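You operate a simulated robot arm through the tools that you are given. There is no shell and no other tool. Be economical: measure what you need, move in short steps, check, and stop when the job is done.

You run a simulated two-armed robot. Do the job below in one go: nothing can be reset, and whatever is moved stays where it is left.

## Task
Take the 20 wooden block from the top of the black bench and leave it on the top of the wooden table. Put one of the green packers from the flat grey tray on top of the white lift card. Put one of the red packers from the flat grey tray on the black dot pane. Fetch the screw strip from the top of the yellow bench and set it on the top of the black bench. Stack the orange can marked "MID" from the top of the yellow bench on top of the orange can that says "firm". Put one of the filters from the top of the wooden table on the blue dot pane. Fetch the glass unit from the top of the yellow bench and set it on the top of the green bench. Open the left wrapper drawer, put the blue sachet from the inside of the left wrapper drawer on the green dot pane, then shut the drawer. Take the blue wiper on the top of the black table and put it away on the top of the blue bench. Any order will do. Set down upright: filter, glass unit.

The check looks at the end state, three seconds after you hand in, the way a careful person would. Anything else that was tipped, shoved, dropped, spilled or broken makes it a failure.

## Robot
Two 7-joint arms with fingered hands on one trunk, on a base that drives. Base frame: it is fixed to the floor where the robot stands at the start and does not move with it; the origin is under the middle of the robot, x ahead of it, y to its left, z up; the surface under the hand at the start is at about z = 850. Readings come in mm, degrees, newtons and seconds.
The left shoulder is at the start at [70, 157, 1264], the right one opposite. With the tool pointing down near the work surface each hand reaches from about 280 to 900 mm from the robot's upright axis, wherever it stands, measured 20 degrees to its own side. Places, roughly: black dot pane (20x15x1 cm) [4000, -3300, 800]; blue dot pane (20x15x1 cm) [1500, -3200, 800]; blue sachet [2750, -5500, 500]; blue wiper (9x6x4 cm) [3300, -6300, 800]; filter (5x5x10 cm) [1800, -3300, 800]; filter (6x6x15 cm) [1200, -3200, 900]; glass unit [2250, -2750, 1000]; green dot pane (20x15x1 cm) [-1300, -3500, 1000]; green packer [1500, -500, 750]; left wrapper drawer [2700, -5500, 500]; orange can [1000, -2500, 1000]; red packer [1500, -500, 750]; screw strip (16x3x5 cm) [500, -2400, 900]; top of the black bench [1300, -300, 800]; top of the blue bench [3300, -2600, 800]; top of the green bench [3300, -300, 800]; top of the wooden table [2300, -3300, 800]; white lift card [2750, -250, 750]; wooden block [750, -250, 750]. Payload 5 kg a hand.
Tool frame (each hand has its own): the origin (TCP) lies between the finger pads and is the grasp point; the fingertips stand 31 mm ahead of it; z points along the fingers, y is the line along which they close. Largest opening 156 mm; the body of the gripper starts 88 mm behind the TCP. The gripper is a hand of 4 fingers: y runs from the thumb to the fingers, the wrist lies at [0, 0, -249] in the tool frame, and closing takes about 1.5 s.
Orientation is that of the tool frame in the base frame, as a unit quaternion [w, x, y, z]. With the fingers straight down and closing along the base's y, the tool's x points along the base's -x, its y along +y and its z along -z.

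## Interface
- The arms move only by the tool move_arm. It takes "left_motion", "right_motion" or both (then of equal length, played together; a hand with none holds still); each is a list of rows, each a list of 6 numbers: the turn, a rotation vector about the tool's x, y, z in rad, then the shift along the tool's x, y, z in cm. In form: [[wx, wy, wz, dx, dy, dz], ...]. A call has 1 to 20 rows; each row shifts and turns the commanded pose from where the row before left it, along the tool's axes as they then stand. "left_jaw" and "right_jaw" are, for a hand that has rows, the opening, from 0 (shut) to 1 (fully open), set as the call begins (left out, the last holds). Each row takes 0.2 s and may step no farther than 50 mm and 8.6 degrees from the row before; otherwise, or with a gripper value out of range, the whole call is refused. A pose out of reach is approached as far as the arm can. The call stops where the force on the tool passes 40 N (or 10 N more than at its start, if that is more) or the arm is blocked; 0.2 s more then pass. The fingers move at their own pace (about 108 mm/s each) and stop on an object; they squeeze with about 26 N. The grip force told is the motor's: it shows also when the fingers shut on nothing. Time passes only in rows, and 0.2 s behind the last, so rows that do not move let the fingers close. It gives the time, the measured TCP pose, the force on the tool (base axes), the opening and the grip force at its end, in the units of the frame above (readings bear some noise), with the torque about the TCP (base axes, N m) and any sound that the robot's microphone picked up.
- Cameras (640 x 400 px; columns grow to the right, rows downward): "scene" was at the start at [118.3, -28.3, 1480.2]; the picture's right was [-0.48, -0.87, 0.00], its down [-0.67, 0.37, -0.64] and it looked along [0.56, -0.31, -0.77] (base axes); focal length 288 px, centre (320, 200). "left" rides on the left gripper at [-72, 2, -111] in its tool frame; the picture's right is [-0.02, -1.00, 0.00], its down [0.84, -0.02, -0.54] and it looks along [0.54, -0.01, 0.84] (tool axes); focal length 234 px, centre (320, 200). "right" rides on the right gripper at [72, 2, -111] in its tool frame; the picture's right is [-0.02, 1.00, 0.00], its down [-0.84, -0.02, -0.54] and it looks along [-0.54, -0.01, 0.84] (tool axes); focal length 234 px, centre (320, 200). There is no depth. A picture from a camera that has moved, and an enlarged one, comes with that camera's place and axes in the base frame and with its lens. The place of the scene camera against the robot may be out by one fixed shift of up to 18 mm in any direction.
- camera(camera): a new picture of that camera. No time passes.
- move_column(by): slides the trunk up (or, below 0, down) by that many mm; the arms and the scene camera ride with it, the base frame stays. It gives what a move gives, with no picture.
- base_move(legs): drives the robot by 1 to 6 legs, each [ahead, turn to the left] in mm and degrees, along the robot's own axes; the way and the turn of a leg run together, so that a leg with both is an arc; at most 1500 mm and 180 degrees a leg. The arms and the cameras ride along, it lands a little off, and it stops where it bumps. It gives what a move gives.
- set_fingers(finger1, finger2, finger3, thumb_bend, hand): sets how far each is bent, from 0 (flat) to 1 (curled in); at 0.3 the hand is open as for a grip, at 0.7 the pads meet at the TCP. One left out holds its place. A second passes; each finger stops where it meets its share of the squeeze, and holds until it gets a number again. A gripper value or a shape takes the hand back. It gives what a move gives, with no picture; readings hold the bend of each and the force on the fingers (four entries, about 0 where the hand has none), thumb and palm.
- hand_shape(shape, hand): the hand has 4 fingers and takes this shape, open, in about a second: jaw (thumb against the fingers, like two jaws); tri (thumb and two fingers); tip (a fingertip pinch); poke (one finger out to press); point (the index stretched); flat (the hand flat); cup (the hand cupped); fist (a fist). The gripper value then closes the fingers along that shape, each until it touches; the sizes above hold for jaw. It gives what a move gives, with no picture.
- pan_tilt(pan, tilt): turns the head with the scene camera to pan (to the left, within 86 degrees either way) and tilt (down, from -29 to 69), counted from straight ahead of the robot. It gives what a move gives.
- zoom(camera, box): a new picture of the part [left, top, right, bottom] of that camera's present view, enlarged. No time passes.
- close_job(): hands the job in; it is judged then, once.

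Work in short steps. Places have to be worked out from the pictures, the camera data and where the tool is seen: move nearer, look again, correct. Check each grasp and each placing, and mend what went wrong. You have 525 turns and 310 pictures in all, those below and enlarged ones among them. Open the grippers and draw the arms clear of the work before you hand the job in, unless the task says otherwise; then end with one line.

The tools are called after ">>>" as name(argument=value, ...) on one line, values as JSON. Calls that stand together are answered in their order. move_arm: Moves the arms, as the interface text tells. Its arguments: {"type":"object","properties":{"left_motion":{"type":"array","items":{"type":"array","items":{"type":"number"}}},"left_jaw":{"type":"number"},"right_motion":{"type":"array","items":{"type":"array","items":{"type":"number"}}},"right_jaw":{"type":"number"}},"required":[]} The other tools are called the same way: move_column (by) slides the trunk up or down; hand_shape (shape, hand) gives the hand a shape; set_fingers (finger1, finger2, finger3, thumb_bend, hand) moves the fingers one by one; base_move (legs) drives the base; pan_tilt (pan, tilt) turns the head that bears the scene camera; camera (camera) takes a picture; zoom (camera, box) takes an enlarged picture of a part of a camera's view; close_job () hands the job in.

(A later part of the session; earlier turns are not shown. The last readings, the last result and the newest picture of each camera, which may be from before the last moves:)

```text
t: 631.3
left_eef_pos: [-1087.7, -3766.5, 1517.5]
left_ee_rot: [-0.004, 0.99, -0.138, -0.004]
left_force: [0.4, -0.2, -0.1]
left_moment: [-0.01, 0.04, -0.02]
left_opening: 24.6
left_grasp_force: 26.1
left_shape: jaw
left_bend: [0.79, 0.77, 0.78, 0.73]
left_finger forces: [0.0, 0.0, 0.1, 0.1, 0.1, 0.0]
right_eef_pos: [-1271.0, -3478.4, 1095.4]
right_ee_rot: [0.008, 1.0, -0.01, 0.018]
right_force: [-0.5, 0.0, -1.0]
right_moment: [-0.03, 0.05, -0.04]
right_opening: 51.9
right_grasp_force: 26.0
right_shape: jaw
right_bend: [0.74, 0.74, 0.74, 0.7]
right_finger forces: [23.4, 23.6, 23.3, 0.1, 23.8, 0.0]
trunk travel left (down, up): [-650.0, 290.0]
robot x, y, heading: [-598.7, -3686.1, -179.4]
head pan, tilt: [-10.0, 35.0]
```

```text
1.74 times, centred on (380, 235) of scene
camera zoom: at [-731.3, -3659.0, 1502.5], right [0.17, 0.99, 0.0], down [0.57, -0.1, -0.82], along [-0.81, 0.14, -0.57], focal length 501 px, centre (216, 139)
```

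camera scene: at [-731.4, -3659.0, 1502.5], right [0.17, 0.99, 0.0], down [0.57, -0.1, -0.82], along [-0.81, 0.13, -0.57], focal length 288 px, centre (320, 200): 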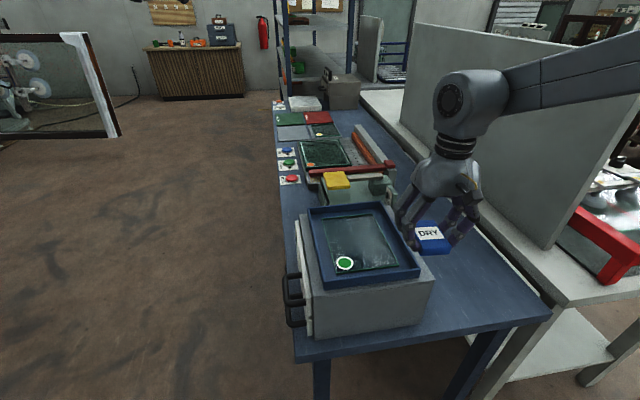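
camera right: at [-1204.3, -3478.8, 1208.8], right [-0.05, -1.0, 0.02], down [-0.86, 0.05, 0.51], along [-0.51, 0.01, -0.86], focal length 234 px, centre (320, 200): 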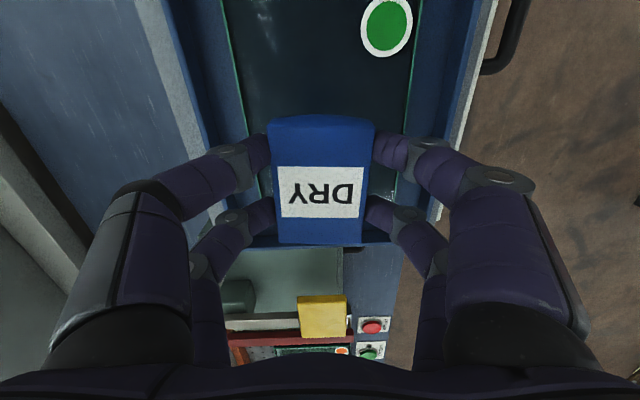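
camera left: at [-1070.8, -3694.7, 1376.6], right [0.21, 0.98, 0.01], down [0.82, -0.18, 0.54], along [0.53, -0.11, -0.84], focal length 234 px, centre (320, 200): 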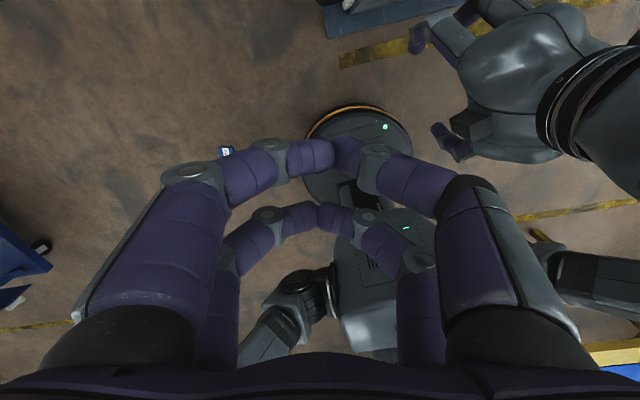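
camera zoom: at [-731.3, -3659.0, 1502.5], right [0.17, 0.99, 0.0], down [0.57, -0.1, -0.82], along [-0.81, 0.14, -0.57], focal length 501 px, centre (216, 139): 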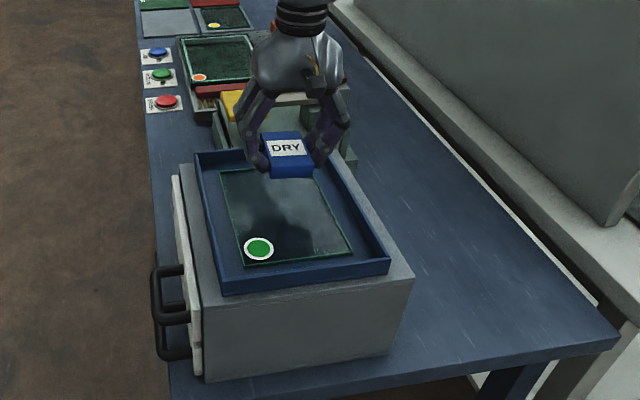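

Directly below is the pane's middle. Lower stepwise to contact (expected ≈ 1005).

>>> move_arm(right_motion=[[0, 0, 0, 0, 0.5, 3], [0, 0, 0, 0, 0, 3], [0, 0, 0, 0, 0, 1], [0, 0, 0, 0, 0, 0]])

>>> move_arm(right_motion=[[0, 0, 0, 0, 0, 0.7], [0, 0, 0, 0, 0, 0.7], [0, 0, 0, 0, 0, 0]])

>>> move_arm(right_motion=[[0, 0, 0, 0, 0, 0.5], [0, 0, 0, 0, 0, 0]])

>>> camera(camera="right")

```text
t: 632.3
left_eef_pos: [-1089.2, -3767.3, 1515.9]
left_ee_rot: [-0.005, 0.991, -0.137, -0.002]
left_force: [-0.8, -0.5, 0.3]
left_moment: [0.04, -0.01, 0.02]
left_opening: 25.0
left_grasp_force: 26.2
left_shape: jaw
left_bend: [0.79, 0.77, 0.78, 0.73]
left_finger forces: [0.0, 0.0, 0.0, 0.0, 0.1, 0.0]
right_eef_pos: [-1270.2, -3484.8, 1025.6]
right_ee_rot: [0.008, 1.0, -0.009, 0.018]
right_force: [-0.7, 0.4, -0.9]
right_moment: [0.04, -0.01, -0.02]
right_opening: 51.7
right_grasp_force: 25.8
right_shape: jaw
right_bend: [0.74, 0.74, 0.74, 0.7]
right_finger forces: [23.6, 23.6, 23.2, 0.0, 23.9, 0.0]
trunk travel left (down, up): [-650.0, 290.0]
robot x, y, heading: [-597.0, -3680.3, -179.5]
head pan, tilt: [-10.0, 35.0]
```

```text
t: 633.2
left_eef_pos: [-1087.3, -3765.8, 1517.2]
left_ee_rot: [-0.004, 0.99, -0.137, -0.004]
left_force: [0.1, 0.4, -0.3]
left_moment: [0.01, -0.03, 0.0]
left_opening: 24.8
left_grasp_force: 25.8
left_shape: jaw
left_bend: [0.79, 0.77, 0.78, 0.73]
left_finger forces: [0.0, 0.1, 0.1, 0.0, 0.0, 0.0]
right_eef_pos: [-1272.6, -3485.2, 1019.8]
right_ee_rot: [0.011, 1.0, -0.013, 0.011]
right_force: [4.7, 0.1, 20.6]
right_moment: [0.44, -0.4, -0.08]
right_opening: 53.4
right_grasp_force: 26.5
right_shape: jaw
right_bend: [0.74, 0.74, 0.74, 0.71]
right_finger forces: [28.9, 26.3, 27.1, 0.0, 28.0, 0.1]
trunk travel left (down, up): [-650.0, 290.0]
robot x, y, heading: [-594.3, -3684.0, -179.6]
head pan, tilt: [-10.0, 35.0]
stopped in row 3 (right hand): the force on the tool passed its limit at 42 N (the readings are from after the stop); the commanded pose is now the measured one
```

```text
t: 633.7
left_eef_pos: [-1086.8, -3765.1, 1516.6]
left_ee_rot: [-0.005, 0.99, -0.138, -0.003]
left_force: [0.1, -0.3, -0.1]
left_moment: [-0.01, -0.04, -0.01]
left_opening: 25.1
left_grasp_force: 25.5
left_shape: jaw
left_bend: [0.79, 0.77, 0.78, 0.73]
left_finger forces: [0.1, 0.1, 0.0, 0.0, 0.1, 0.0]
right_eef_pos: [-1275.1, -3485.7, 1020.7]
right_ee_rot: [0.012, 1.0, -0.014, 0.007]
right_force: [5.3, -0.5, 22.2]
right_moment: [0.43, -0.46, -0.08]
right_opening: 53.7
right_grasp_force: 26.1
right_shape: jaw
right_bend: [0.74, 0.74, 0.74, 0.71]
right_finger forces: [29.0, 27.0, 26.8, 0.1, 28.3, 0.0]
trunk travel left (down, up): [-650.0, 290.0]
robot x, y, heading: [-597.4, -3681.8, -179.8]
head pan, tilt: [-10.0, 35.0]
stopped in row 2 (right hand): the force on the tool passed its limit at 43 N (the readings are from after the stop); the commanded pose is now the measured one
```

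```text
132 pictures are left
camera right: at [-1205.6, -3487.0, 1131.6], right [-0.05, -1.0, 0.02], down [-0.85, 0.05, 0.53], along [-0.53, 0.01, -0.85], focal length 234 px, centre (320, 200)
```

right: 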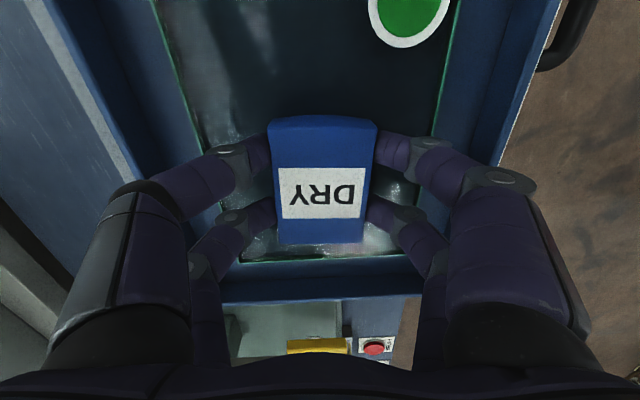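

In contact with the glass. Ease up slightly, release, and rise.

>>> move_arm(right_motion=[[0, 0, 0, 0, 0, -0.2], [0, 0, 0, 0, 0, 0], [0, 0, 0, 0, 0, 0], [0, 0, 0, 0, 0, 0], [0, 0, 0, 0, 0, -1], [0, 0, 0, 0, 0, -3], [0, 0, 0, 0, 0, -4], [0, 0, 0, 0, 0, -4], [0, 0, 0, 0, 0, 0]], right_jaw=0.6)

>>> zoom(camera="scene", box=[270, 120, 490, 350])

>>> camera(camera="right")

```text
t: 635.7
left_eef_pos: [-1090.1, -3765.3, 1516.7]
left_ee_rot: [-0.004, 0.99, -0.138, -0.002]
left_force: [0.6, 0.0, 0.2]
left_moment: [-0.02, 0.0, -0.01]
left_opening: 24.7
left_grasp_force: 25.4
left_shape: jaw
left_bend: [0.79, 0.77, 0.78, 0.73]
left_finger forces: [0.1, 0.1, 0.0, 0.1, 0.0, 0.0]
right_eef_pos: [-1278.0, -3482.8, 1139.3]
right_ee_rot: [0.011, 1.0, -0.013, 0.011]
right_force: [0.1, 0.4, -0.6]
right_moment: [-0.05, -0.01, 0.0]
right_opening: 93.1
right_grasp_force: 0.1
right_shape: jaw
right_bend: [0.32, 0.32, 0.32, 0.7]
right_finger forces: [0.1, 0.0, 0.0, 0.1, 0.1, 0.1]
trunk travel left (down, up): [-650.0, 290.0]
robot x, y, heading: [-596.6, -3685.1, -179.6]
head pan, tilt: [-10.0, 35.0]
```

```text
1.74 times, centred on (380, 235) of scene
camera zoom: at [-732.7, -3659.5, 1502.3], right [0.17, 0.99, 0.0], down [0.57, -0.1, -0.82], along [-0.81, 0.14, -0.57], focal length 501 px, centre (216, 139)
```

zoom: 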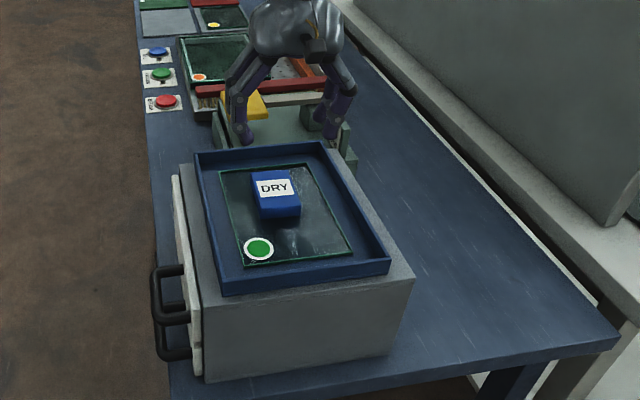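

```text
130 pictures are left
camera right: at [-1208.8, -3483.4, 1250.3], right [-0.05, -1.0, 0.02], down [-0.85, 0.05, 0.53], along [-0.53, 0.01, -0.85], focal length 234 px, centre (320, 200)
```

right: 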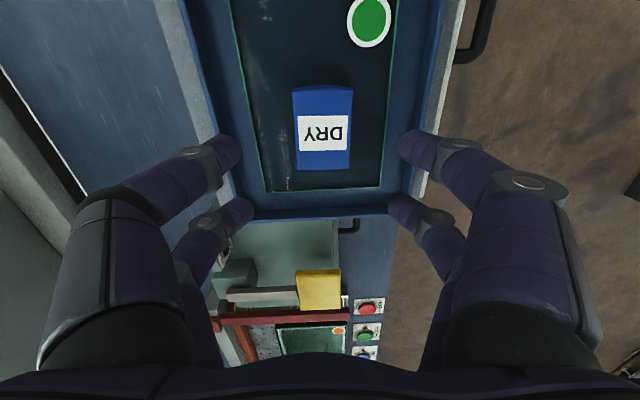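

The sachet rests on the green-dot pane. Now the wiper with the left hand: retract, then drive the southern loop again.

>>> move_arm(right_motion=[[0, 0, 0, 4, 0, -2], [0, 0, 0, 4, 0, 0], [0, 0, 0, 4, 0, 0], [0, 0, 0, 4, 0, 0], [0, 0, 0, 4, 0, 0], [0, 0, 0, 0, 0, 0]], left_motion=[[0, 0, -0.1, 0, 0, 0], [0, 0, -0.1, 0, 0, 0], [0, 0, -0.07, 0, 0, 0], [0, 0, 0, 0, 0, 0], [0, 0, 0, 0, 0, 0], [0, 0, 0, 0, 0, 0]], left_jaw=0.5)

>>> base_move(legs=[[-250, 0], [0, 113], [900, 0], [860, 0], [0, -23], [1100, 0]])

>>> base_move(legs=[[1150, 0], [0, 90], [1250, 0], [1250, 0], [0, 77]])

>>> pan_tilt(pan=-20, tilt=35)

>>> camera(camera="scene")

```text
t: 637.1
left_eef_pos: [-1089.4, -3764.6, 1516.5]
left_ee_rot: [-0.005, 1.0, -0.003, -0.001]
left_force: [0.0, -0.9, -0.6]
left_moment: [0.02, -0.01, 0.02]
left_opening: 77.4
left_grasp_force: 0.2
left_shape: jaw
left_bend: [0.73, 0.73, 0.73, 0.7]
left_finger forces: [0.0, 0.0, 0.0, 0.1, 0.0, 0.0]
right_eef_pos: [-1078.2, -3485.9, 1161.9]
right_ee_rot: [0.011, 1.0, -0.012, 0.01]
right_force: [0.0, -0.6, -0.9]
right_moment: [-0.01, 0.02, -0.02]
right_opening: 93.3
right_grasp_force: 0.1
right_shape: jaw
right_bend: [0.32, 0.32, 0.32, 0.7]
right_finger forces: [0.0, 0.1, 0.1, 0.0, 0.0, 0.1]
trunk travel left (down, up): [-650.0, 290.0]
robot x, y, heading: [-597.5, -3685.4, -179.4]
head pan, tilt: [-10.0, 35.0]
```

```text
t: 658.6
left_eef_pos: [358.2, -6907.2, 1515.9]
left_ee_rot: [-0.002, 0.72, 0.693, -0.006]
left_force: [0.1, 0.0, 0.0]
left_moment: [0.04, 0.0, 0.02]
left_opening: 77.5
left_grasp_force: 0.0
left_shape: jaw
left_bend: [0.73, 0.73, 0.73, 0.7]
left_finger forces: [0.0, 0.1, 0.0, 0.0, 0.0, 0.0]
right_eef_pos: [79.4, -6887.2, 1163.3]
right_ee_rot: [0.001, 0.727, 0.686, 0.014]
right_force: [0.1, -0.5, 0.0]
right_moment: [-0.02, 0.01, -0.03]
right_opening: 93.3
right_grasp_force: 0.0
right_shape: jaw
right_bend: [0.32, 0.32, 0.32, 0.7]
right_finger forces: [0.0, 0.0, 0.0, 0.1, 0.0, 0.0]
trunk travel left (down, up): [-650.0, 290.0]
robot x, y, heading: [294.1, -6412.7, -91.4]
head pan, tilt: [-10.0, 35.0]
```

```text
t: 683.3
left_eef_pos: [2791.2, -7151.1, 1517.7]
left_ee_rot: [0.005, -0.612, 0.791, -0.002]
left_force: [0.1, -0.2, 0.3]
left_moment: [0.01, -0.02, 0.01]
left_opening: 77.3
left_grasp_force: 0.1
left_shape: jaw
left_bend: [0.73, 0.73, 0.73, 0.7]
left_finger forces: [0.0, 0.0, 0.0, 0.0, 0.0, 0.0]
right_eef_pos: [3058.8, -7230.1, 1163.4]
right_ee_rot: [-0.014, -0.603, 0.798, 0.003]
right_force: [0.3, 0.7, -0.5]
right_moment: [0.02, 0.0, 0.01]
right_opening: 93.2
right_grasp_force: 0.0
right_shape: jaw
right_bend: [0.32, 0.32, 0.32, 0.7]
right_finger forces: [0.0, 0.1, 0.0, 0.1, 0.0, 0.1]
trunk travel left (down, up): [-650.0, 290.0]
robot x, y, heading: [2747.8, -7644.7, 76.1]
head pan, tilt: [-10.0, 35.0]
```

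```text
t: 684.0
left_eef_pos: [2790.5, -7150.1, 1516.5]
left_ee_rot: [0.005, -0.611, 0.792, -0.003]
left_force: [0.0, -0.2, -0.4]
left_moment: [0.0, 0.01, 0.0]
left_opening: 77.1
left_grasp_force: 0.1
left_shape: jaw
left_bend: [0.73, 0.73, 0.73, 0.7]
left_finger forces: [0.0, 0.0, 0.0, 0.1, 0.1, 0.1]
right_eef_pos: [3058.7, -7229.8, 1163.2]
right_ee_rot: [-0.014, -0.603, 0.798, 0.002]
right_force: [-0.4, 0.1, 0.3]
right_moment: [-0.04, -0.02, 0.0]
right_opening: 93.1
right_grasp_force: 0.0
right_shape: jaw
right_bend: [0.32, 0.32, 0.32, 0.7]
right_finger forces: [0.0, 0.0, 0.0, 0.0, 0.0, 0.0]
trunk travel left (down, up): [-650.0, 290.0]
robot x, y, heading: [2745.7, -7649.2, 76.3]
head pan, tilt: [-20.0, 35.0]
```

```text
129 pictures are left
camera scene: at [2811.2, -7517.0, 1502.4], right [0.83, -0.56, 0.0], down [-0.32, -0.48, -0.82], along [0.46, 0.68, -0.57], focal length 288 px, centre (320, 200)
```

scene: 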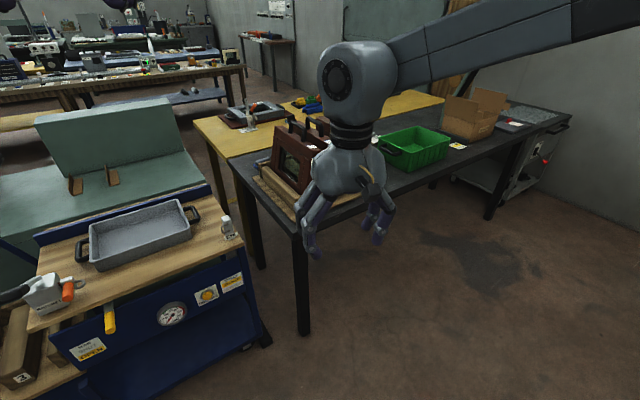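

Position to (2908, −7082), turn to heading ≈43°, keep the right hand tucked.

>>> move_arm(right_motion=[[0, 0, 0, 4, 0, 0], [0, 0, 0, 4, 0, 0], [0, 0, 0, 3, 0, 0], [0, 0, 0, 0, 0, 0]])

>>> base_move(legs=[[0, -2], [590, 0], [0, -32]])

>>> pan_tilt(pan=20, tilt=35)

>>> camera(camera="scene")

>>> camera(camera="left")

```text
t: 685.0
left_eef_pos: [2791.3, -7149.4, 1517.1]
left_ee_rot: [0.006, -0.611, 0.792, -0.003]
left_force: [-0.2, 0.5, -0.4]
left_moment: [-0.01, 0.02, 0.01]
left_opening: 77.7
left_grasp_force: 0.0
left_shape: jaw
left_bend: [0.73, 0.73, 0.73, 0.7]
left_finger forces: [0.1, 0.0, 0.0, 0.0, 0.0, 0.0]
right_eef_pos: [3027.3, -7335.2, 1164.4]
right_ee_rot: [-0.015, -0.603, 0.798, 0.002]
right_force: [-0.3, -0.4, 0.6]
right_moment: [-0.04, 0.03, 0.03]
right_opening: 93.2
right_grasp_force: 0.1
right_shape: jaw
right_bend: [0.32, 0.32, 0.32, 0.7]
right_finger forces: [0.1, 0.1, 0.0, 0.0, 0.0, 0.1]
trunk travel left (down, up): [-650.0, 290.0]
robot x, y, heading: [2748.9, -7646.9, 76.0]
head pan, tilt: [-20.0, 35.0]
```

```text
t: 690.3
left_eef_pos: [3220.8, -6684.2, 1517.8]
left_ee_rot: [0.004, -0.355, 0.935, -0.004]
left_force: [0.8, -0.3, -0.1]
left_moment: [-0.02, 0.02, 0.0]
left_opening: 77.5
left_grasp_force: 0.0
left_shape: jaw
left_bend: [0.73, 0.73, 0.73, 0.7]
left_finger forces: [0.0, 0.0, 0.0, 0.0, 0.0, 0.0]
right_eef_pos: [3315.6, -6972.7, 1165.0]
right_ee_rot: [-0.012, -0.347, 0.938, 0.007]
right_force: [0.6, 0.2, 0.0]
right_moment: [0.01, -0.04, -0.02]
right_opening: 93.3
right_grasp_force: 0.0
right_shape: jaw
right_bend: [0.32, 0.32, 0.32, 0.7]
right_finger forces: [0.0, 0.1, 0.0, 0.0, 0.1, 0.0]
trunk travel left (down, up): [-650.0, 290.0]
robot x, y, heading: [2911.4, -7075.0, 42.5]
head pan, tilt: [-20.0, 35.0]
```

```text
t: 691.4
left_eef_pos: [3221.6, -6683.8, 1516.7]
left_ee_rot: [0.005, -0.356, 0.935, -0.004]
left_force: [0.9, 0.5, -0.6]
left_moment: [0.01, -0.01, 0.0]
left_opening: 77.4
left_grasp_force: 0.0
left_shape: jaw
left_bend: [0.73, 0.73, 0.73, 0.7]
left_finger forces: [0.0, 0.0, 0.0, 0.1, 0.0, 0.0]
right_eef_pos: [3316.1, -6972.1, 1165.0]
right_ee_rot: [-0.012, -0.346, 0.938, 0.006]
right_force: [-0.1, 0.5, -0.5]
right_moment: [0.0, -0.01, 0.04]
right_opening: 93.1
right_grasp_force: 0.1
right_shape: jaw
right_bend: [0.32, 0.32, 0.32, 0.7]
right_finger forces: [0.0, 0.1, 0.0, 0.0, 0.1, 0.0]
trunk travel left (down, up): [-650.0, 290.0]
robot x, y, heading: [2910.4, -7077.4, 42.2]
head pan, tilt: [20.0, 35.0]
```

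```text
128 pictures are left
camera scene: at [2989.9, -6955.5, 1502.4], right [0.89, -0.46, 0.0], down [-0.27, -0.51, -0.82], along [0.38, 0.73, -0.57], focal length 288 px, centre (320, 200)
```

scene: 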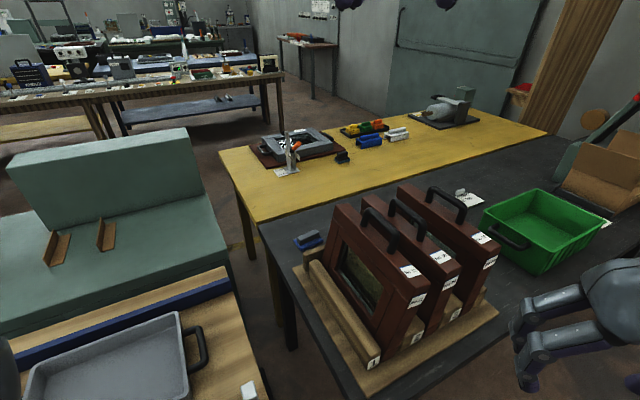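

```text
127 pictures are left
camera left: at [3273.0, -6636.0, 1627.2], right [0.68, -0.73, 0.01], down [-0.62, -0.57, 0.54], along [-0.39, -0.37, -0.84], focal length 234 px, centre (320, 200)
```

left: 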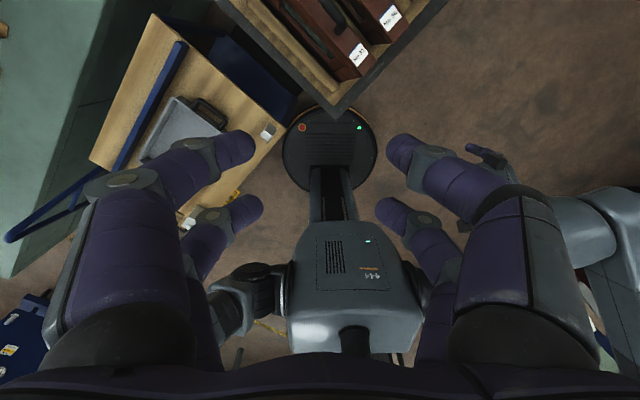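

Clear view: wiper at about (3291, −6297). I move the left hand north at height, keeping above the frames (>1250).

>>> move_arm(left_motion=[[0, 0, 0, -2.57, 2.45, 2.5], [0, 0, 0, -2.57, 2.45, 2.5], [0, 0, 0, -2.57, 2.45, 2.5], [0, 0, 0, -2.57, 2.45, 2.5], [0, 0, 0, -2.57, 2.45, 2.5], [0, 0, 0, -2.57, 2.45, 2.5], [0, 0, 0, -2.57, 2.45, 2.5], [0, 0, 0, -2.57, 2.45, 2.5], [0, 0, 0, -2.57, 2.45, 2.5], [0, 0, 0, -2.57, 2.45, 2.5], [0, 0, 0, 0, 0, 0]])

>>> camera(camera="left")

```text
t: 693.8
left_eef_pos: [3255.5, -6332.3, 1266.7]
left_ee_rot: [0.006, -0.355, 0.935, -0.004]
left_force: [-1.1, -0.3, 0.2]
left_moment: [0.01, -0.01, 0.02]
left_opening: 77.2
left_grasp_force: 0.0
left_shape: jaw
left_bend: [0.73, 0.73, 0.73, 0.7]
left_finger forces: [0.1, 0.0, 0.0, 0.1, 0.1, 0.0]
right_eef_pos: [3314.8, -6971.5, 1165.3]
right_ee_rot: [-0.013, -0.347, 0.938, 0.006]
right_force: [-0.4, 0.0, 0.0]
right_moment: [-0.02, 0.01, 0.01]
right_opening: 93.3
right_grasp_force: 0.0
right_shape: jaw
right_bend: [0.32, 0.32, 0.32, 0.7]
right_finger forces: [0.1, 0.0, 0.0, 0.0, 0.1, 0.1]
trunk travel left (down, up): [-650.0, 290.0]
robot x, y, heading: [2912.8, -7075.5, 42.6]
head pan, tilt: [20.0, 35.0]
```

```text
126 pictures are left
camera left: at [3305.9, -6283.4, 1377.9], right [0.68, -0.73, 0.01], down [-0.62, -0.57, 0.54], along [-0.39, -0.37, -0.84], focal length 234 px, centre (320, 200)
```

left: 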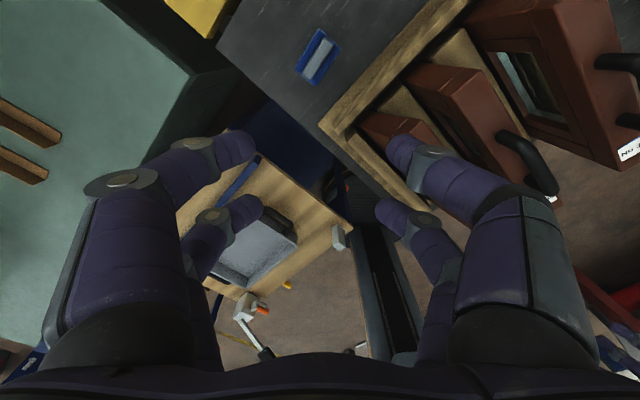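

Good. I yaw 37° cw to close across the bar, centre over (3297, −6292), and lower the trunk 250 mm.

>>> move_arm(left_motion=[[0, 0, 0.13, 0, 0, 0], [0, 0, 0.13, 0, 0, 0], [0, 0, 0.13, 0, 0, 0], [0, 0, 0.13, 0, 0, 0], [0, 0, 0.12, 0, 0, 0], [0, 0, 0, -2.24, 1.8, 0], [0, 0, 0, -2.24, 1.8, 0], [0, 0, 0, 0, 0, 0]])

>>> move_column(by=-250)

>>> camera(camera="left")

```text
t: 695.6
left_eef_pos: [3282.8, -6296.1, 1266.7]
left_ee_rot: [0.008, -0.044, 0.999, -0.003]
left_force: [-0.4, 0.1, -0.6]
left_moment: [-0.06, -0.06, 0.05]
left_opening: 77.9
left_grasp_force: 0.1
left_shape: jaw
left_bend: [0.73, 0.73, 0.73, 0.7]
left_finger forces: [0.0, 0.0, 0.1, 0.0, 0.1, 0.0]
left hand out of reach, approached as far as the arm can: row 7
right_eef_pos: [3312.8, -6968.6, 1165.5]
right_ee_rot: [-0.012, -0.348, 0.938, 0.005]
right_force: [-0.9, 0.1, 1.4]
right_moment: [-0.07, -0.04, 0.05]
right_opening: 93.2
right_grasp_force: 0.1
right_shape: jaw
right_bend: [0.32, 0.32, 0.32, 0.7]
right_finger forces: [0.0, 0.0, 0.0, 0.0, 0.0, 0.0]
trunk travel left (down, up): [-650.0, 290.0]
robot x, y, heading: [2913.5, -7075.8, 42.3]
head pan, tilt: [20.0, 35.0]
```

```text
t: 698.2
left_eef_pos: [3287.3, -6300.9, 1016.0]
left_ee_rot: [0.007, -0.043, 0.999, -0.001]
left_force: [0.3, 0.7, -0.8]
left_moment: [-0.01, 0.03, -0.01]
left_opening: 77.9
left_grasp_force: 0.0
left_shape: jaw
left_bend: [0.73, 0.73, 0.73, 0.7]
left_finger forces: [0.1, 0.0, 0.0, 0.1, 0.0, 0.1]
right_eef_pos: [3316.2, -6971.3, 914.6]
right_ee_rot: [-0.013, -0.347, 0.938, 0.006]
right_force: [-0.6, 0.1, -0.7]
right_moment: [-0.03, -0.01, 0.01]
right_opening: 93.3
right_grasp_force: 0.0
right_shape: jaw
right_bend: [0.32, 0.32, 0.32, 0.7]
right_finger forces: [0.0, 0.0, 0.1, 0.0, 0.0, 0.1]
trunk travel left (down, up): [-400.0, 540.0]
robot x, y, heading: [2906.2, -7074.9, 42.3]
head pan, tilt: [20.0, 35.0]
```

```text
125 pictures are left
camera left: at [3357.8, -6292.5, 1127.3], right [0.11, -0.99, 0.0], down [-0.84, -0.09, 0.53], along [-0.53, -0.06, -0.85], focal length 234 px, centre (320, 200)
```

left: 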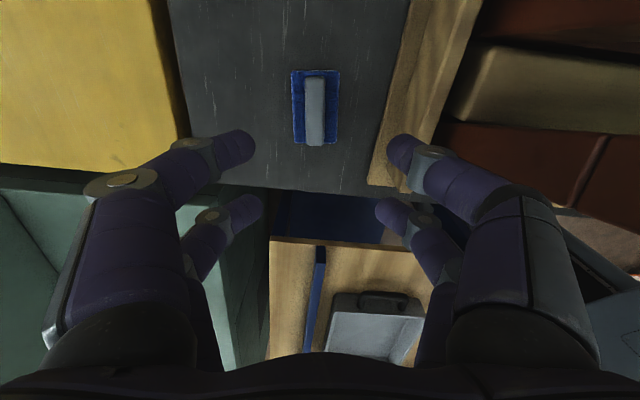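

Centred nearly; shift 14 mm and descend to z≈885.

>>> move_arm(left_motion=[[0, 0, 0, -1.45, 0.6, 3], [0, 0, 0, 0, 0, 4], [0, 0, 0, 0, 0, 4], [0, 0, 0, 0, 0, 2], [0, 0, 0, 0, 0, 0]])

>>> camera(camera="left")

```text
t: 699.4
left_eef_pos: [3294.1, -6297.8, 884.7]
left_ee_rot: [0.006, -0.044, 0.999, -0.002]
left_force: [0.3, -0.1, 0.2]
left_moment: [0.03, 0.03, 0.0]
left_opening: 78.0
left_grasp_force: 0.1
left_shape: jaw
left_bend: [0.73, 0.73, 0.73, 0.7]
left_finger forces: [0.1, 0.0, 0.0, 0.0, 0.1, 0.1]
left hand out of reach, approached as far as the arm can: row 1
right_eef_pos: [3315.6, -6971.5, 915.0]
right_ee_rot: [-0.013, -0.346, 0.938, 0.008]
right_force: [-0.4, -0.3, 0.1]
right_moment: [0.02, -0.01, -0.01]
right_opening: 93.1
right_grasp_force: 0.0
right_shape: jaw
right_bend: [0.32, 0.32, 0.32, 0.7]
right_finger forces: [0.1, 0.0, 0.0, 0.0, 0.0, 0.0]
trunk travel left (down, up): [-400.0, 540.0]
robot x, y, heading: [2911.2, -7075.2, 42.4]
head pan, tilt: [20.0, 35.0]
```

```text
124 pictures are left
camera left: at [3364.9, -6289.8, 996.3], right [0.11, -0.99, 0.0], down [-0.84, -0.09, 0.53], along [-0.53, -0.06, -0.85], focal length 234 px, centre (320, 200)
```

left: 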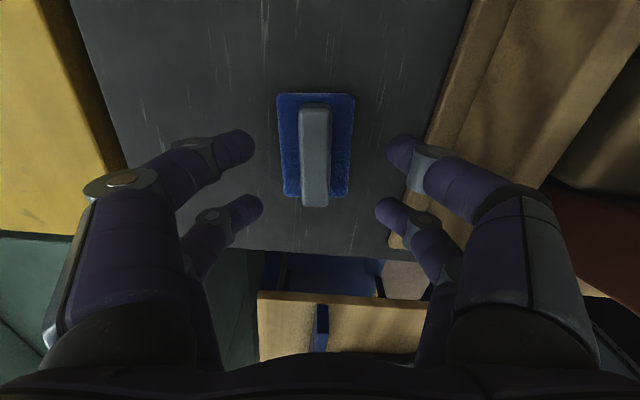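

Lower to z≈849 with a small shift and close on the grip bar.

>>> move_arm(left_motion=[[0, 0, 0, -0.9, 0.6, 2], [0, 0, 0, 0, 0, 1.5], [0, 0, 0, 0, 0, 0]])

>>> move_arm(left_motion=[[0, 0, 0, 0, 0, 0], [0, 0, 0, 0, 0, 0], [0, 0, 0, 0, 0, 0], [0, 0, 0, 0, 0, 0], [0, 0, 0, 0, 0, 0], [0, 0, 0, 0, 0, 0]], left_jaw=0)

>>> camera(camera="left")

```text
t: 700.2
left_eef_pos: [3304.6, -6289.8, 849.6]
left_ee_rot: [0.006, -0.043, 0.999, -0.001]
left_force: [-0.5, 0.2, -0.5]
left_moment: [0.02, -0.02, 0.01]
left_opening: 77.4
left_grasp_force: 0.1
left_shape: jaw
left_bend: [0.73, 0.73, 0.73, 0.7]
left_finger forces: [0.1, 0.1, 0.0, 0.1, 0.1, 0.0]
right_eef_pos: [3315.7, -6971.5, 914.7]
right_ee_rot: [-0.012, -0.347, 0.938, 0.006]
right_force: [-0.1, -0.4, 0.2]
right_moment: [0.01, 0.01, 0.01]
right_opening: 93.2
right_grasp_force: 0.2
right_shape: jaw
right_bend: [0.32, 0.32, 0.32, 0.7]
right_finger forces: [0.0, 0.0, 0.0, 0.0, 0.0, 0.1]
trunk travel left (down, up): [-400.0, 540.0]
robot x, y, heading: [2908.7, -7080.4, 42.2]
head pan, tilt: [20.0, 35.0]
```

```text
t: 701.6
left_eef_pos: [3303.3, -6290.7, 849.4]
left_ee_rot: [0.007, -0.043, 0.999, -0.002]
left_force: [-0.1, 0.5, 0.6]
left_moment: [0.02, -0.02, 0.01]
left_opening: 18.3
left_grasp_force: 25.8
left_shape: jaw
left_bend: [0.72, 0.72, 0.72, 0.7]
left_finger forces: [23.4, 23.2, 23.1, 0.1, 23.3, 0.1]
right_eef_pos: [3316.2, -6971.0, 914.1]
right_ee_rot: [-0.012, -0.346, 0.938, 0.007]
right_force: [-0.3, 0.8, -0.1]
right_moment: [-0.02, 0.0, 0.0]
right_opening: 93.4
right_grasp_force: 0.1
right_shape: jaw
right_bend: [0.32, 0.32, 0.32, 0.7]
right_finger forces: [0.0, 0.2, 0.1, 0.1, 0.1, 0.0]
trunk travel left (down, up): [-400.0, 540.0]
robot x, y, heading: [2913.0, -7075.7, 42.7]
head pan, tilt: [20.0, 35.0]
```

```text
123 pictures are left
camera left: at [3373.8, -6282.7, 960.7], right [0.11, -0.99, 0.0], down [-0.84, -0.09, 0.53], along [-0.53, -0.06, -0.85], focal length 234 px, centre (320, 200)
```

left: 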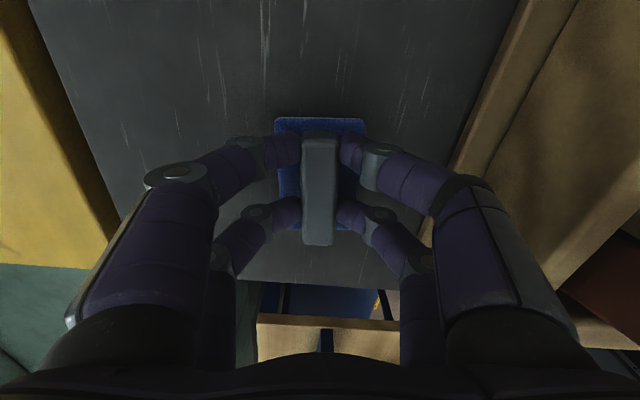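

Firm four-finger grip. Raise the trunk 400 mm to lift it clear, then retract west and south.

>>> move_column(by=400)

>>> move_arm(left_motion=[[0, 0, 0, 4, 0, -1], [0, 0, 0, 4, -2, -1], [0, 0, 0, 2, -4, 0], [0, 0, 0, 0, -4.5, 0], [0, 0, 0, 0, -4.5, 0], [0, 0, 0, 0, -4.5, 0], [0, 0, 0, 0, -4.5, 0], [0, 0, 0, 0, -4.5, 0], [0, 0, -0.13, 0, 0, 0], [0, 0, -0.13, 0, 0, 0], [0, 0, -0.13, 0, 0, 0], [0, 0, -0.13, 0, 0, 0], [0, 0, -0.12, 0, 0, 0], [0, 0, 0, 0, 0, 0]])

>>> camera(camera="left")

```text
t: 705.4
left_eef_pos: [3303.3, -6289.7, 1250.1]
left_ee_rot: [0.006, -0.043, 0.999, -0.001]
left_force: [0.3, -0.4, -1.0]
left_moment: [0.0, -0.03, 0.0]
left_opening: 18.4
left_grasp_force: 26.7
left_shape: jaw
left_bend: [0.72, 0.72, 0.72, 0.7]
left_finger forces: [23.3, 23.4, 23.2, 0.0, 23.3, 0.1]
right_eef_pos: [3316.9, -6971.9, 1314.9]
right_ee_rot: [-0.013, -0.347, 0.938, 0.007]
right_force: [0.0, 0.1, -0.3]
right_moment: [-0.01, 0.0, -0.03]
right_opening: 93.3
right_grasp_force: 0.0
right_shape: jaw
right_bend: [0.32, 0.32, 0.32, 0.7]
right_finger forces: [0.1, 0.0, 0.1, 0.0, 0.1, 0.0]
trunk travel left (down, up): [-800.0, 140.0]
robot x, y, heading: [2910.3, -7077.7, 42.2]
head pan, tilt: [20.0, 35.0]
```

```text
t: 708.4
left_eef_pos: [3228.0, -6582.1, 1269.7]
left_ee_rot: [0.005, -0.356, 0.934, -0.003]
left_force: [0.5, -0.9, 0.0]
left_moment: [0.04, 0.02, 0.01]
left_opening: 18.4
left_grasp_force: 25.9
left_shape: jaw
left_bend: [0.72, 0.72, 0.72, 0.7]
left_finger forces: [23.5, 23.4, 23.3, 0.0, 23.4, 0.1]
right_eef_pos: [3315.8, -6972.2, 1314.6]
right_ee_rot: [-0.013, -0.346, 0.938, 0.007]
right_force: [-0.5, -0.4, -0.4]
right_moment: [0.01, -0.02, 0.0]
right_opening: 93.3
right_grasp_force: 0.1
right_shape: jaw
right_bend: [0.32, 0.32, 0.32, 0.7]
right_finger forces: [0.1, 0.0, 0.1, 0.1, 0.0, 0.0]
trunk travel left (down, up): [-800.0, 140.0]
robot x, y, heading: [2908.2, -7078.1, 42.5]
head pan, tilt: [20.0, 35.0]
```

```text
122 pictures are left
camera left: at [3279.7, -6534.3, 1380.1], right [0.68, -0.73, 0.01], down [-0.62, -0.57, 0.54], along [-0.39, -0.37, -0.84], focal length 234 px, centre (320, 200)
```

left: 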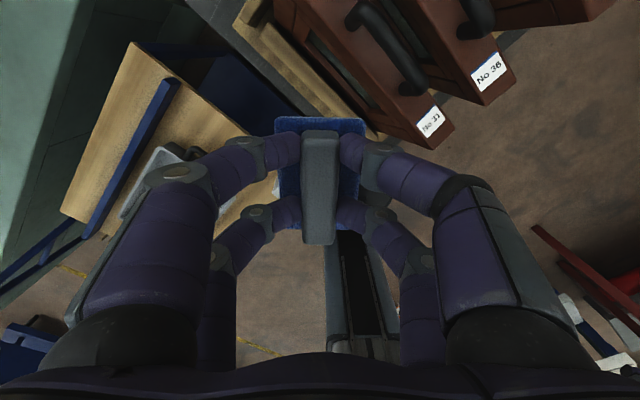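

The wiper is held firmly. I back out and drive the loop to the north aisle.

>>> base_move(legs=[[-550, 0], [0, 137.5], [1100, 0], [1060, 0], [0, -90], [1100, 0]])

>>> base_move(legs=[[1050, 0], [0, 28], [1470, 0], [0, -28], [1400, 0], [1350, 0]])

>>> camera(camera="left")

```text
t: 736.5
left_eef_pos: [229.4, -5740.0, 1270.3]
left_ee_rot: [0.007, -0.696, 0.718, 0.0]
left_force: [0.0, 0.3, -0.1]
left_moment: [-0.01, -0.06, 0.0]
left_opening: 18.0
left_grasp_force: 26.3
left_shape: jaw
left_bend: [0.72, 0.72, 0.72, 0.7]
left_finger forces: [23.2, 23.1, 23.2, 0.0, 23.1, 0.0]
right_eef_pos: [572.5, -5943.7, 1313.9]
right_ee_rot: [-0.014, -0.689, 0.725, 0.001]
right_force: [-0.4, -0.2, -0.9]
right_moment: [0.02, 0.03, -0.02]
right_opening: 93.3
right_grasp_force: 0.1
right_shape: jaw
right_bend: [0.32, 0.32, 0.32, 0.7]
right_finger forces: [0.0, 0.0, 0.0, 0.0, 0.1, 0.0]
trunk travel left (down, up): [-800.0, 140.0]
robot x, y, heading: [369.5, -6307.9, 89.0]
head pan, tilt: [20.0, 35.0]
```

```text
t: 764.6
left_eef_pos: [-428.7, -632.6, 1269.7]
left_ee_rot: [0.007, -0.703, 0.711, -0.001]
left_force: [-0.2, 0.0, -0.8]
left_moment: [0.03, -0.05, 0.01]
left_opening: 17.9
left_grasp_force: 26.1
left_shape: jaw
left_bend: [0.72, 0.72, 0.72, 0.7]
left_finger forces: [23.2, 23.3, 23.2, 0.0, 23.1, 0.0]
right_eef_pos: [-82.0, -829.9, 1314.5]
right_ee_rot: [-0.014, -0.697, 0.717, 0.0]
right_force: [-0.7, -0.1, 0.2]
right_moment: [0.02, 0.04, 0.0]
right_opening: 93.1
right_grasp_force: 0.1
right_shape: jaw
right_bend: [0.32, 0.32, 0.32, 0.7]
right_finger forces: [0.1, 0.1, 0.0, 0.0, 0.1, 0.0]
trunk travel left (down, up): [-800.0, 140.0]
robot x, y, heading: [-278.8, -1197.6, 90.1]
head pan, tilt: [20.0, 35.0]
```

```text
121 pictures are left
camera left: at [-431.7, -562.0, 1380.5], right [1.0, 0.01, 0.01], down [0.01, -0.84, 0.54], along [0.02, -0.54, -0.84], focal length 234 px, centre (320, 200)
```

left: 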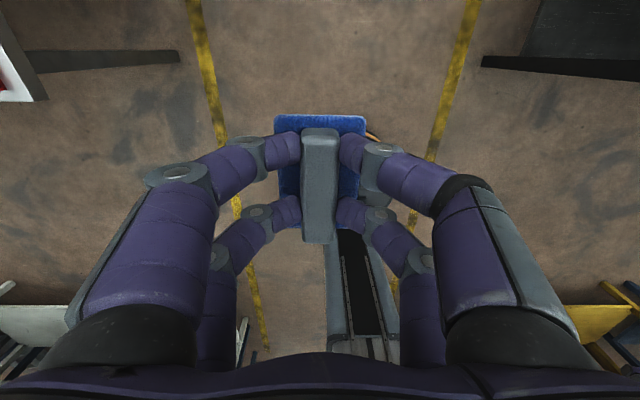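

Still secure. On the way I'll fetch the screw strip with the right hand: drive to x≈690 and face the yellow bench.

>>> base_move(legs=[[0, -90], [970, 0], [0, -90], [300, 0]])

>>> pan_tilt(pan=0, tilt=40)

>>> camera(camera="scene")

```text
t: 779.0
left_eef_pos: [808.7, -2088.8, 1271.7]
left_ee_rot: [0.0, 0.721, 0.693, -0.007]
left_force: [0.6, -0.1, -0.9]
left_moment: [-0.01, 0.01, -0.02]
left_opening: 17.9
left_grasp_force: 25.6
left_shape: jaw
left_bend: [0.72, 0.72, 0.72, 0.7]
left_finger forces: [22.9, 23.1, 23.1, 0.0, 23.1, 0.0]
right_eef_pos: [467.8, -1881.1, 1314.8]
right_ee_rot: [0.002, 0.727, 0.687, 0.014]
right_force: [-0.1, -0.1, -0.3]
right_moment: [-0.01, 0.0, 0.0]
right_opening: 93.3
right_grasp_force: 0.0
right_shape: jaw
right_bend: [0.32, 0.32, 0.32, 0.7]
right_finger forces: [0.0, 0.0, 0.1, 0.0, 0.1, 0.0]
trunk travel left (down, up): [-800.0, 140.0]
robot x, y, heading: [673.1, -1521.6, -91.5]
head pan, tilt: [20.0, 35.0]
```

```text
t: 779.8
left_eef_pos: [807.1, -2092.6, 1269.6]
left_ee_rot: [-0.001, 0.721, 0.693, -0.007]
left_force: [0.2, -0.8, -0.2]
left_moment: [0.0, -0.02, -0.04]
left_opening: 17.8
left_grasp_force: 26.6
left_shape: jaw
left_bend: [0.72, 0.72, 0.72, 0.7]
left_finger forces: [23.0, 22.9, 23.2, 0.1, 23.0, 0.0]
right_eef_pos: [467.1, -1883.7, 1314.5]
right_ee_rot: [0.001, 0.727, 0.686, 0.015]
right_force: [0.2, -0.7, 0.9]
right_moment: [-0.01, 0.01, -0.01]
right_opening: 93.3
right_grasp_force: 0.0
right_shape: jaw
right_bend: [0.32, 0.32, 0.32, 0.7]
right_finger forces: [0.0, 0.0, 0.1, 0.1, 0.0, 0.0]
trunk travel left (down, up): [-800.0, 140.0]
robot x, y, heading: [669.3, -1520.9, -91.4]
head pan, tilt: [0.0, 40.0]
```

```text
120 pictures are left
camera scene: at [670.6, -1647.5, 1644.7], right [-1.0, 0.02, 0.0], down [0.02, 0.64, -0.77], along [-0.02, -0.77, -0.64], focal length 288 px, centre (320, 200)
```

scene: 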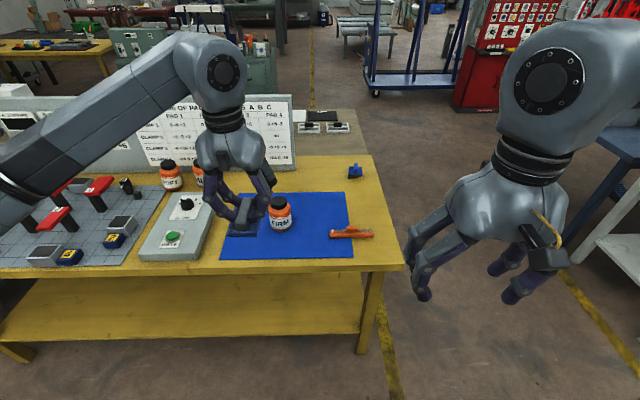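

Zoom on the can, strip, and the cans behind.

>>> zoom(camera="scene", box=[140, 140, 400, 280])

```text
2.46 times, centred on (270, 210) of scene
camera zoom: at [670.6, -1647.5, 1644.7], right [-1.0, 0.02, 0.0], down [0.02, 0.64, -0.77], along [-0.02, -0.77, -0.64], focal length 709 px, centre (443, 175)
```

zoom: 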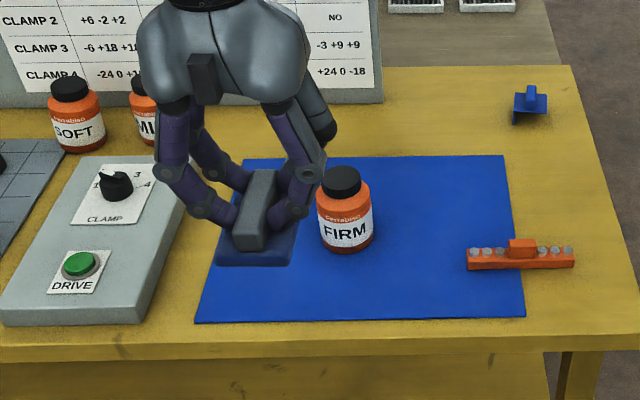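

FIRM can is on the blue mat; the screw strip (orange) is at about (537, −2378). I retract the left hand, drive 240 mm nearer and lower the trunk 350 mm.

>>> move_arm(left_motion=[[0, 0, 0, 4.3, 0, 0], [0, 0, 0, 4.3, 0, 0], [0, 0, 0, 4.3, 0, 0], [0, 0, 0, 4.3, 0, 0], [0, 0, 0, 0, 0, 0]])

>>> base_move(legs=[[240, 0]])

>>> move_column(by=-350)

>>> camera(camera="right")

```text
t: 781.0
left_eef_pos: [814.1, -1918.4, 1268.3]
left_ee_rot: [-0.002, 0.721, 0.693, -0.006]
left_force: [0.5, -0.2, -0.2]
left_moment: [-0.02, 0.03, 0.01]
left_opening: 18.1
left_grasp_force: 25.7
left_shape: jaw
left_bend: [0.72, 0.72, 0.72, 0.7]
left_finger forces: [22.9, 23.1, 23.1, 0.0, 23.0, 0.0]
right_eef_pos: [467.7, -1884.5, 1314.1]
right_ee_rot: [0.001, 0.728, 0.686, 0.014]
right_force: [-0.7, -0.6, -0.4]
right_moment: [0.0, -0.01, -0.01]
right_opening: 93.2
right_grasp_force: 0.1
right_shape: jaw
right_bend: [0.32, 0.32, 0.32, 0.7]
right_finger forces: [0.0, 0.0, 0.0, 0.1, 0.0, 0.0]
trunk travel left (down, up): [-800.0, 140.0]
robot x, y, heading: [671.7, -1522.0, -91.5]
head pan, tilt: [0.0, 40.0]
```

```text
t: 782.8
left_eef_pos: [807.6, -2156.9, 1268.9]
left_ee_rot: [0.0, 0.722, 0.692, -0.007]
left_force: [-0.5, 0.3, -0.2]
left_moment: [-0.04, 0.0, 0.0]
left_opening: 17.9
left_grasp_force: 26.2
left_shape: jaw
left_bend: [0.72, 0.72, 0.72, 0.7]
left_finger forces: [23.0, 23.1, 23.1, 0.1, 23.0, 0.0]
right_eef_pos: [462.6, -2122.6, 1315.9]
right_ee_rot: [0.001, 0.727, 0.687, 0.013]
right_force: [-1.1, 0.7, 0.6]
right_moment: [-0.04, 0.01, -0.02]
right_opening: 93.3
right_grasp_force: 0.0
right_shape: jaw
right_bend: [0.32, 0.32, 0.32, 0.7]
right_finger forces: [0.0, 0.0, 0.0, 0.0, 0.0, 0.0]
trunk travel left (down, up): [-800.0, 140.0]
robot x, y, heading: [667.9, -1757.3, -91.6]
head pan, tilt: [0.0, 40.0]
```

```text
t: 786.2
left_eef_pos: [808.7, -2159.0, 918.3]
left_ee_rot: [0.0, 0.721, 0.693, -0.007]
left_force: [0.1, -0.5, -0.4]
left_moment: [0.01, 0.0, -0.01]
left_opening: 17.9
left_grasp_force: 26.1
left_shape: jaw
left_bend: [0.72, 0.72, 0.72, 0.7]
left_finger forces: [23.0, 23.1, 23.2, 0.0, 22.9, 0.1]
right_eef_pos: [462.0, -2123.5, 964.9]
right_ee_rot: [0.001, 0.727, 0.687, 0.015]
right_force: [0.9, 1.1, 0.2]
right_moment: [0.02, -0.01, 0.01]
right_opening: 93.3
right_grasp_force: 0.1
right_shape: jaw
right_bend: [0.32, 0.32, 0.32, 0.7]
right_finger forces: [0.1, 0.1, 0.1, 0.1, 0.0, 0.1]
trunk travel left (down, up): [-450.0, 490.0]
robot x, y, heading: [664.5, -1758.9, -91.6]
head pan, tilt: [0.0, 40.0]
```

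```text
118 pictures are left
camera right: at [463.9, -2054.3, 1075.8], right [1.0, -0.08, 0.02], down [-0.08, -0.85, 0.53], along [-0.03, -0.53, -0.85], focal length 234 px, centre (320, 200)
```

right: 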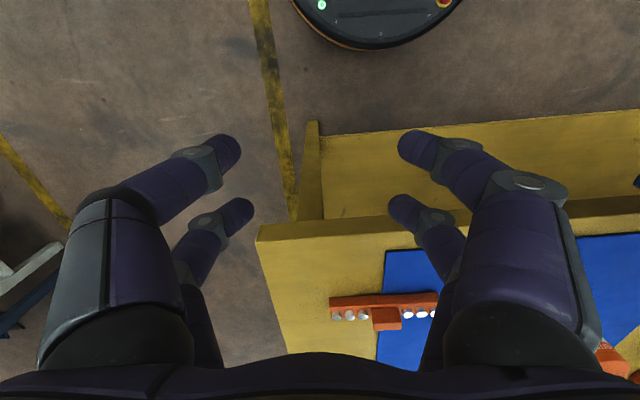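

Strip at (537, −2384). Yaw the right hand ccw 93° and move above it.

>>> move_arm(right_motion=[[0, 0, -0.145, 0, 0, 0], [0, 0, -0.145, 0, 0, 0], [0, 0, -0.145, 0, 0, 0], [0, 0, -0.145, 0, 0, 0], [0, 0, -0.145, 0, 0, 0], [0, 0, -0.145, 0, 0, 0], [0, 0, -0.145, 0, 0, 0], [0, 0, -0.145, 0, 0, 0], [0, 0, -0.145, 0, 0, 0], [0, 0, -0.145, 0, 0, 0], [0, 0, -0.145, 0, 0, 0], [0, 0, -0.03, 0, 0, 0], [0, 0, 0, -1.25, -4.35, 0], [0, 0, 0, -1.25, -4.35, 0], [0, 0, 0, -1.25, -4.35, 0], [0, 0, 0, -1.25, -4.35, 0], [0, 0, 0, -1.25, -4.35, 0], [0, 0, 0, -1.25, -4.35, 0], [0, 0, 0, 0, 0, 0]])

>>> camera(camera="right")

```text
t: 790.2
left_eef_pos: [808.9, -2157.1, 918.8]
left_ee_rot: [-0.002, 0.721, 0.693, -0.007]
left_force: [-0.6, -0.3, -0.5]
left_moment: [-0.03, 0.01, 0.0]
left_opening: 17.9
left_grasp_force: 25.8
left_shape: jaw
left_bend: [0.72, 0.72, 0.72, 0.7]
left_finger forces: [23.1, 23.2, 23.1, 0.0, 23.0, 0.1]
right_eef_pos: [535.4, -2385.3, 963.3]
right_ee_rot: [0.011, 0.003, 1.0, 0.008]
right_force: [0.4, 1.1, 0.2]
right_moment: [-0.05, 0.01, -0.01]
right_opening: 93.3
right_grasp_force: 0.0
right_shape: jaw
right_bend: [0.32, 0.32, 0.32, 0.7]
right_finger forces: [0.0, 0.1, 0.1, 0.0, 0.1, 0.0]
trunk travel left (down, up): [-450.0, 490.0]
robot x, y, heading: [668.0, -1759.9, -91.6]
head pan, tilt: [0.0, 40.0]
```

```text
117 pictures are left
camera right: at [459.7, -2384.5, 1071.3], right [0.03, 1.0, 0.02], down [0.83, -0.03, 0.56], along [0.56, 0.0, -0.83], focal length 234 px, centre (320, 200)
```

right: 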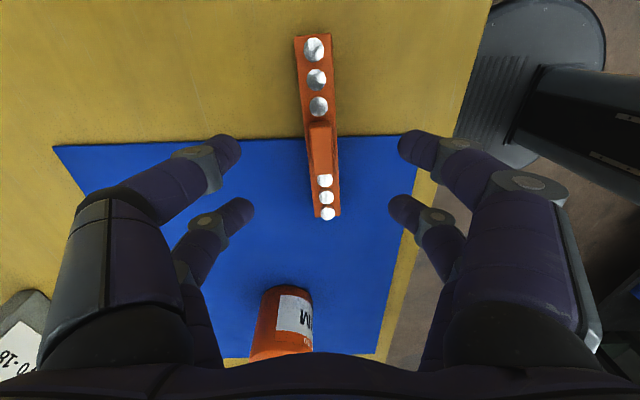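

Aligned within 3.5°. Descend toward z≈905.

>>> move_arm(right_motion=[[0, 0, -0.06, 0, 0.2, 2], [0, 0, 0, 0, 0, 2], [0, 0, 0, 0, 0, 2], [0, 0, 0, 0, 0, 0]], right_jaw=0.45)

>>> camera(camera="right")

```text
t: 791.2
left_eef_pos: [807.5, -2158.5, 918.5]
left_ee_rot: [-0.002, 0.721, 0.693, -0.007]
left_force: [0.5, 1.4, -0.5]
left_moment: [-0.02, -0.01, 0.0]
left_opening: 18.0
left_grasp_force: 26.1
left_shape: jaw
left_bend: [0.72, 0.72, 0.72, 0.7]
left_finger forces: [23.0, 23.1, 23.1, 0.1, 22.9, 0.0]
right_eef_pos: [537.1, -2381.8, 901.1]
right_ee_rot: [0.012, -0.028, 1.0, 0.009]
right_force: [-0.5, 0.2, 0.1]
right_moment: [-0.01, 0.03, -0.01]
right_opening: 70.7
right_grasp_force: 0.1
right_shape: jaw
right_bend: [0.73, 0.73, 0.73, 0.7]
right_finger forces: [0.0, 0.0, 0.0, 0.0, 0.0, 0.0]
trunk travel left (down, up): [-450.0, 490.0]
robot x, y, heading: [665.8, -1762.7, -91.5]
head pan, tilt: [0.0, 40.0]
```

```text
116 pictures are left
camera right: at [461.5, -2386.4, 1009.8], right [-0.03, 1.0, 0.02], down [0.83, 0.02, 0.56], along [0.56, 0.03, -0.83], focal length 234 px, centre (320, 200)
```

right: 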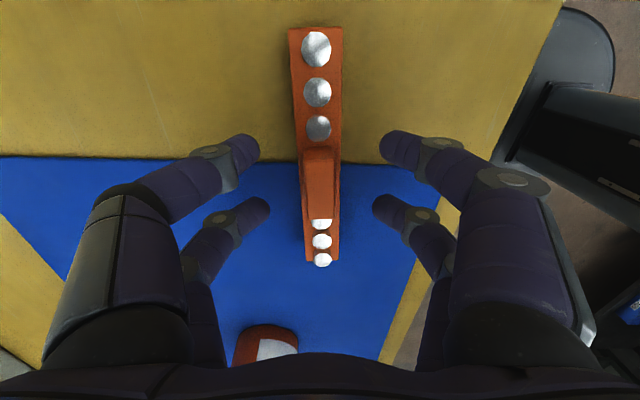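

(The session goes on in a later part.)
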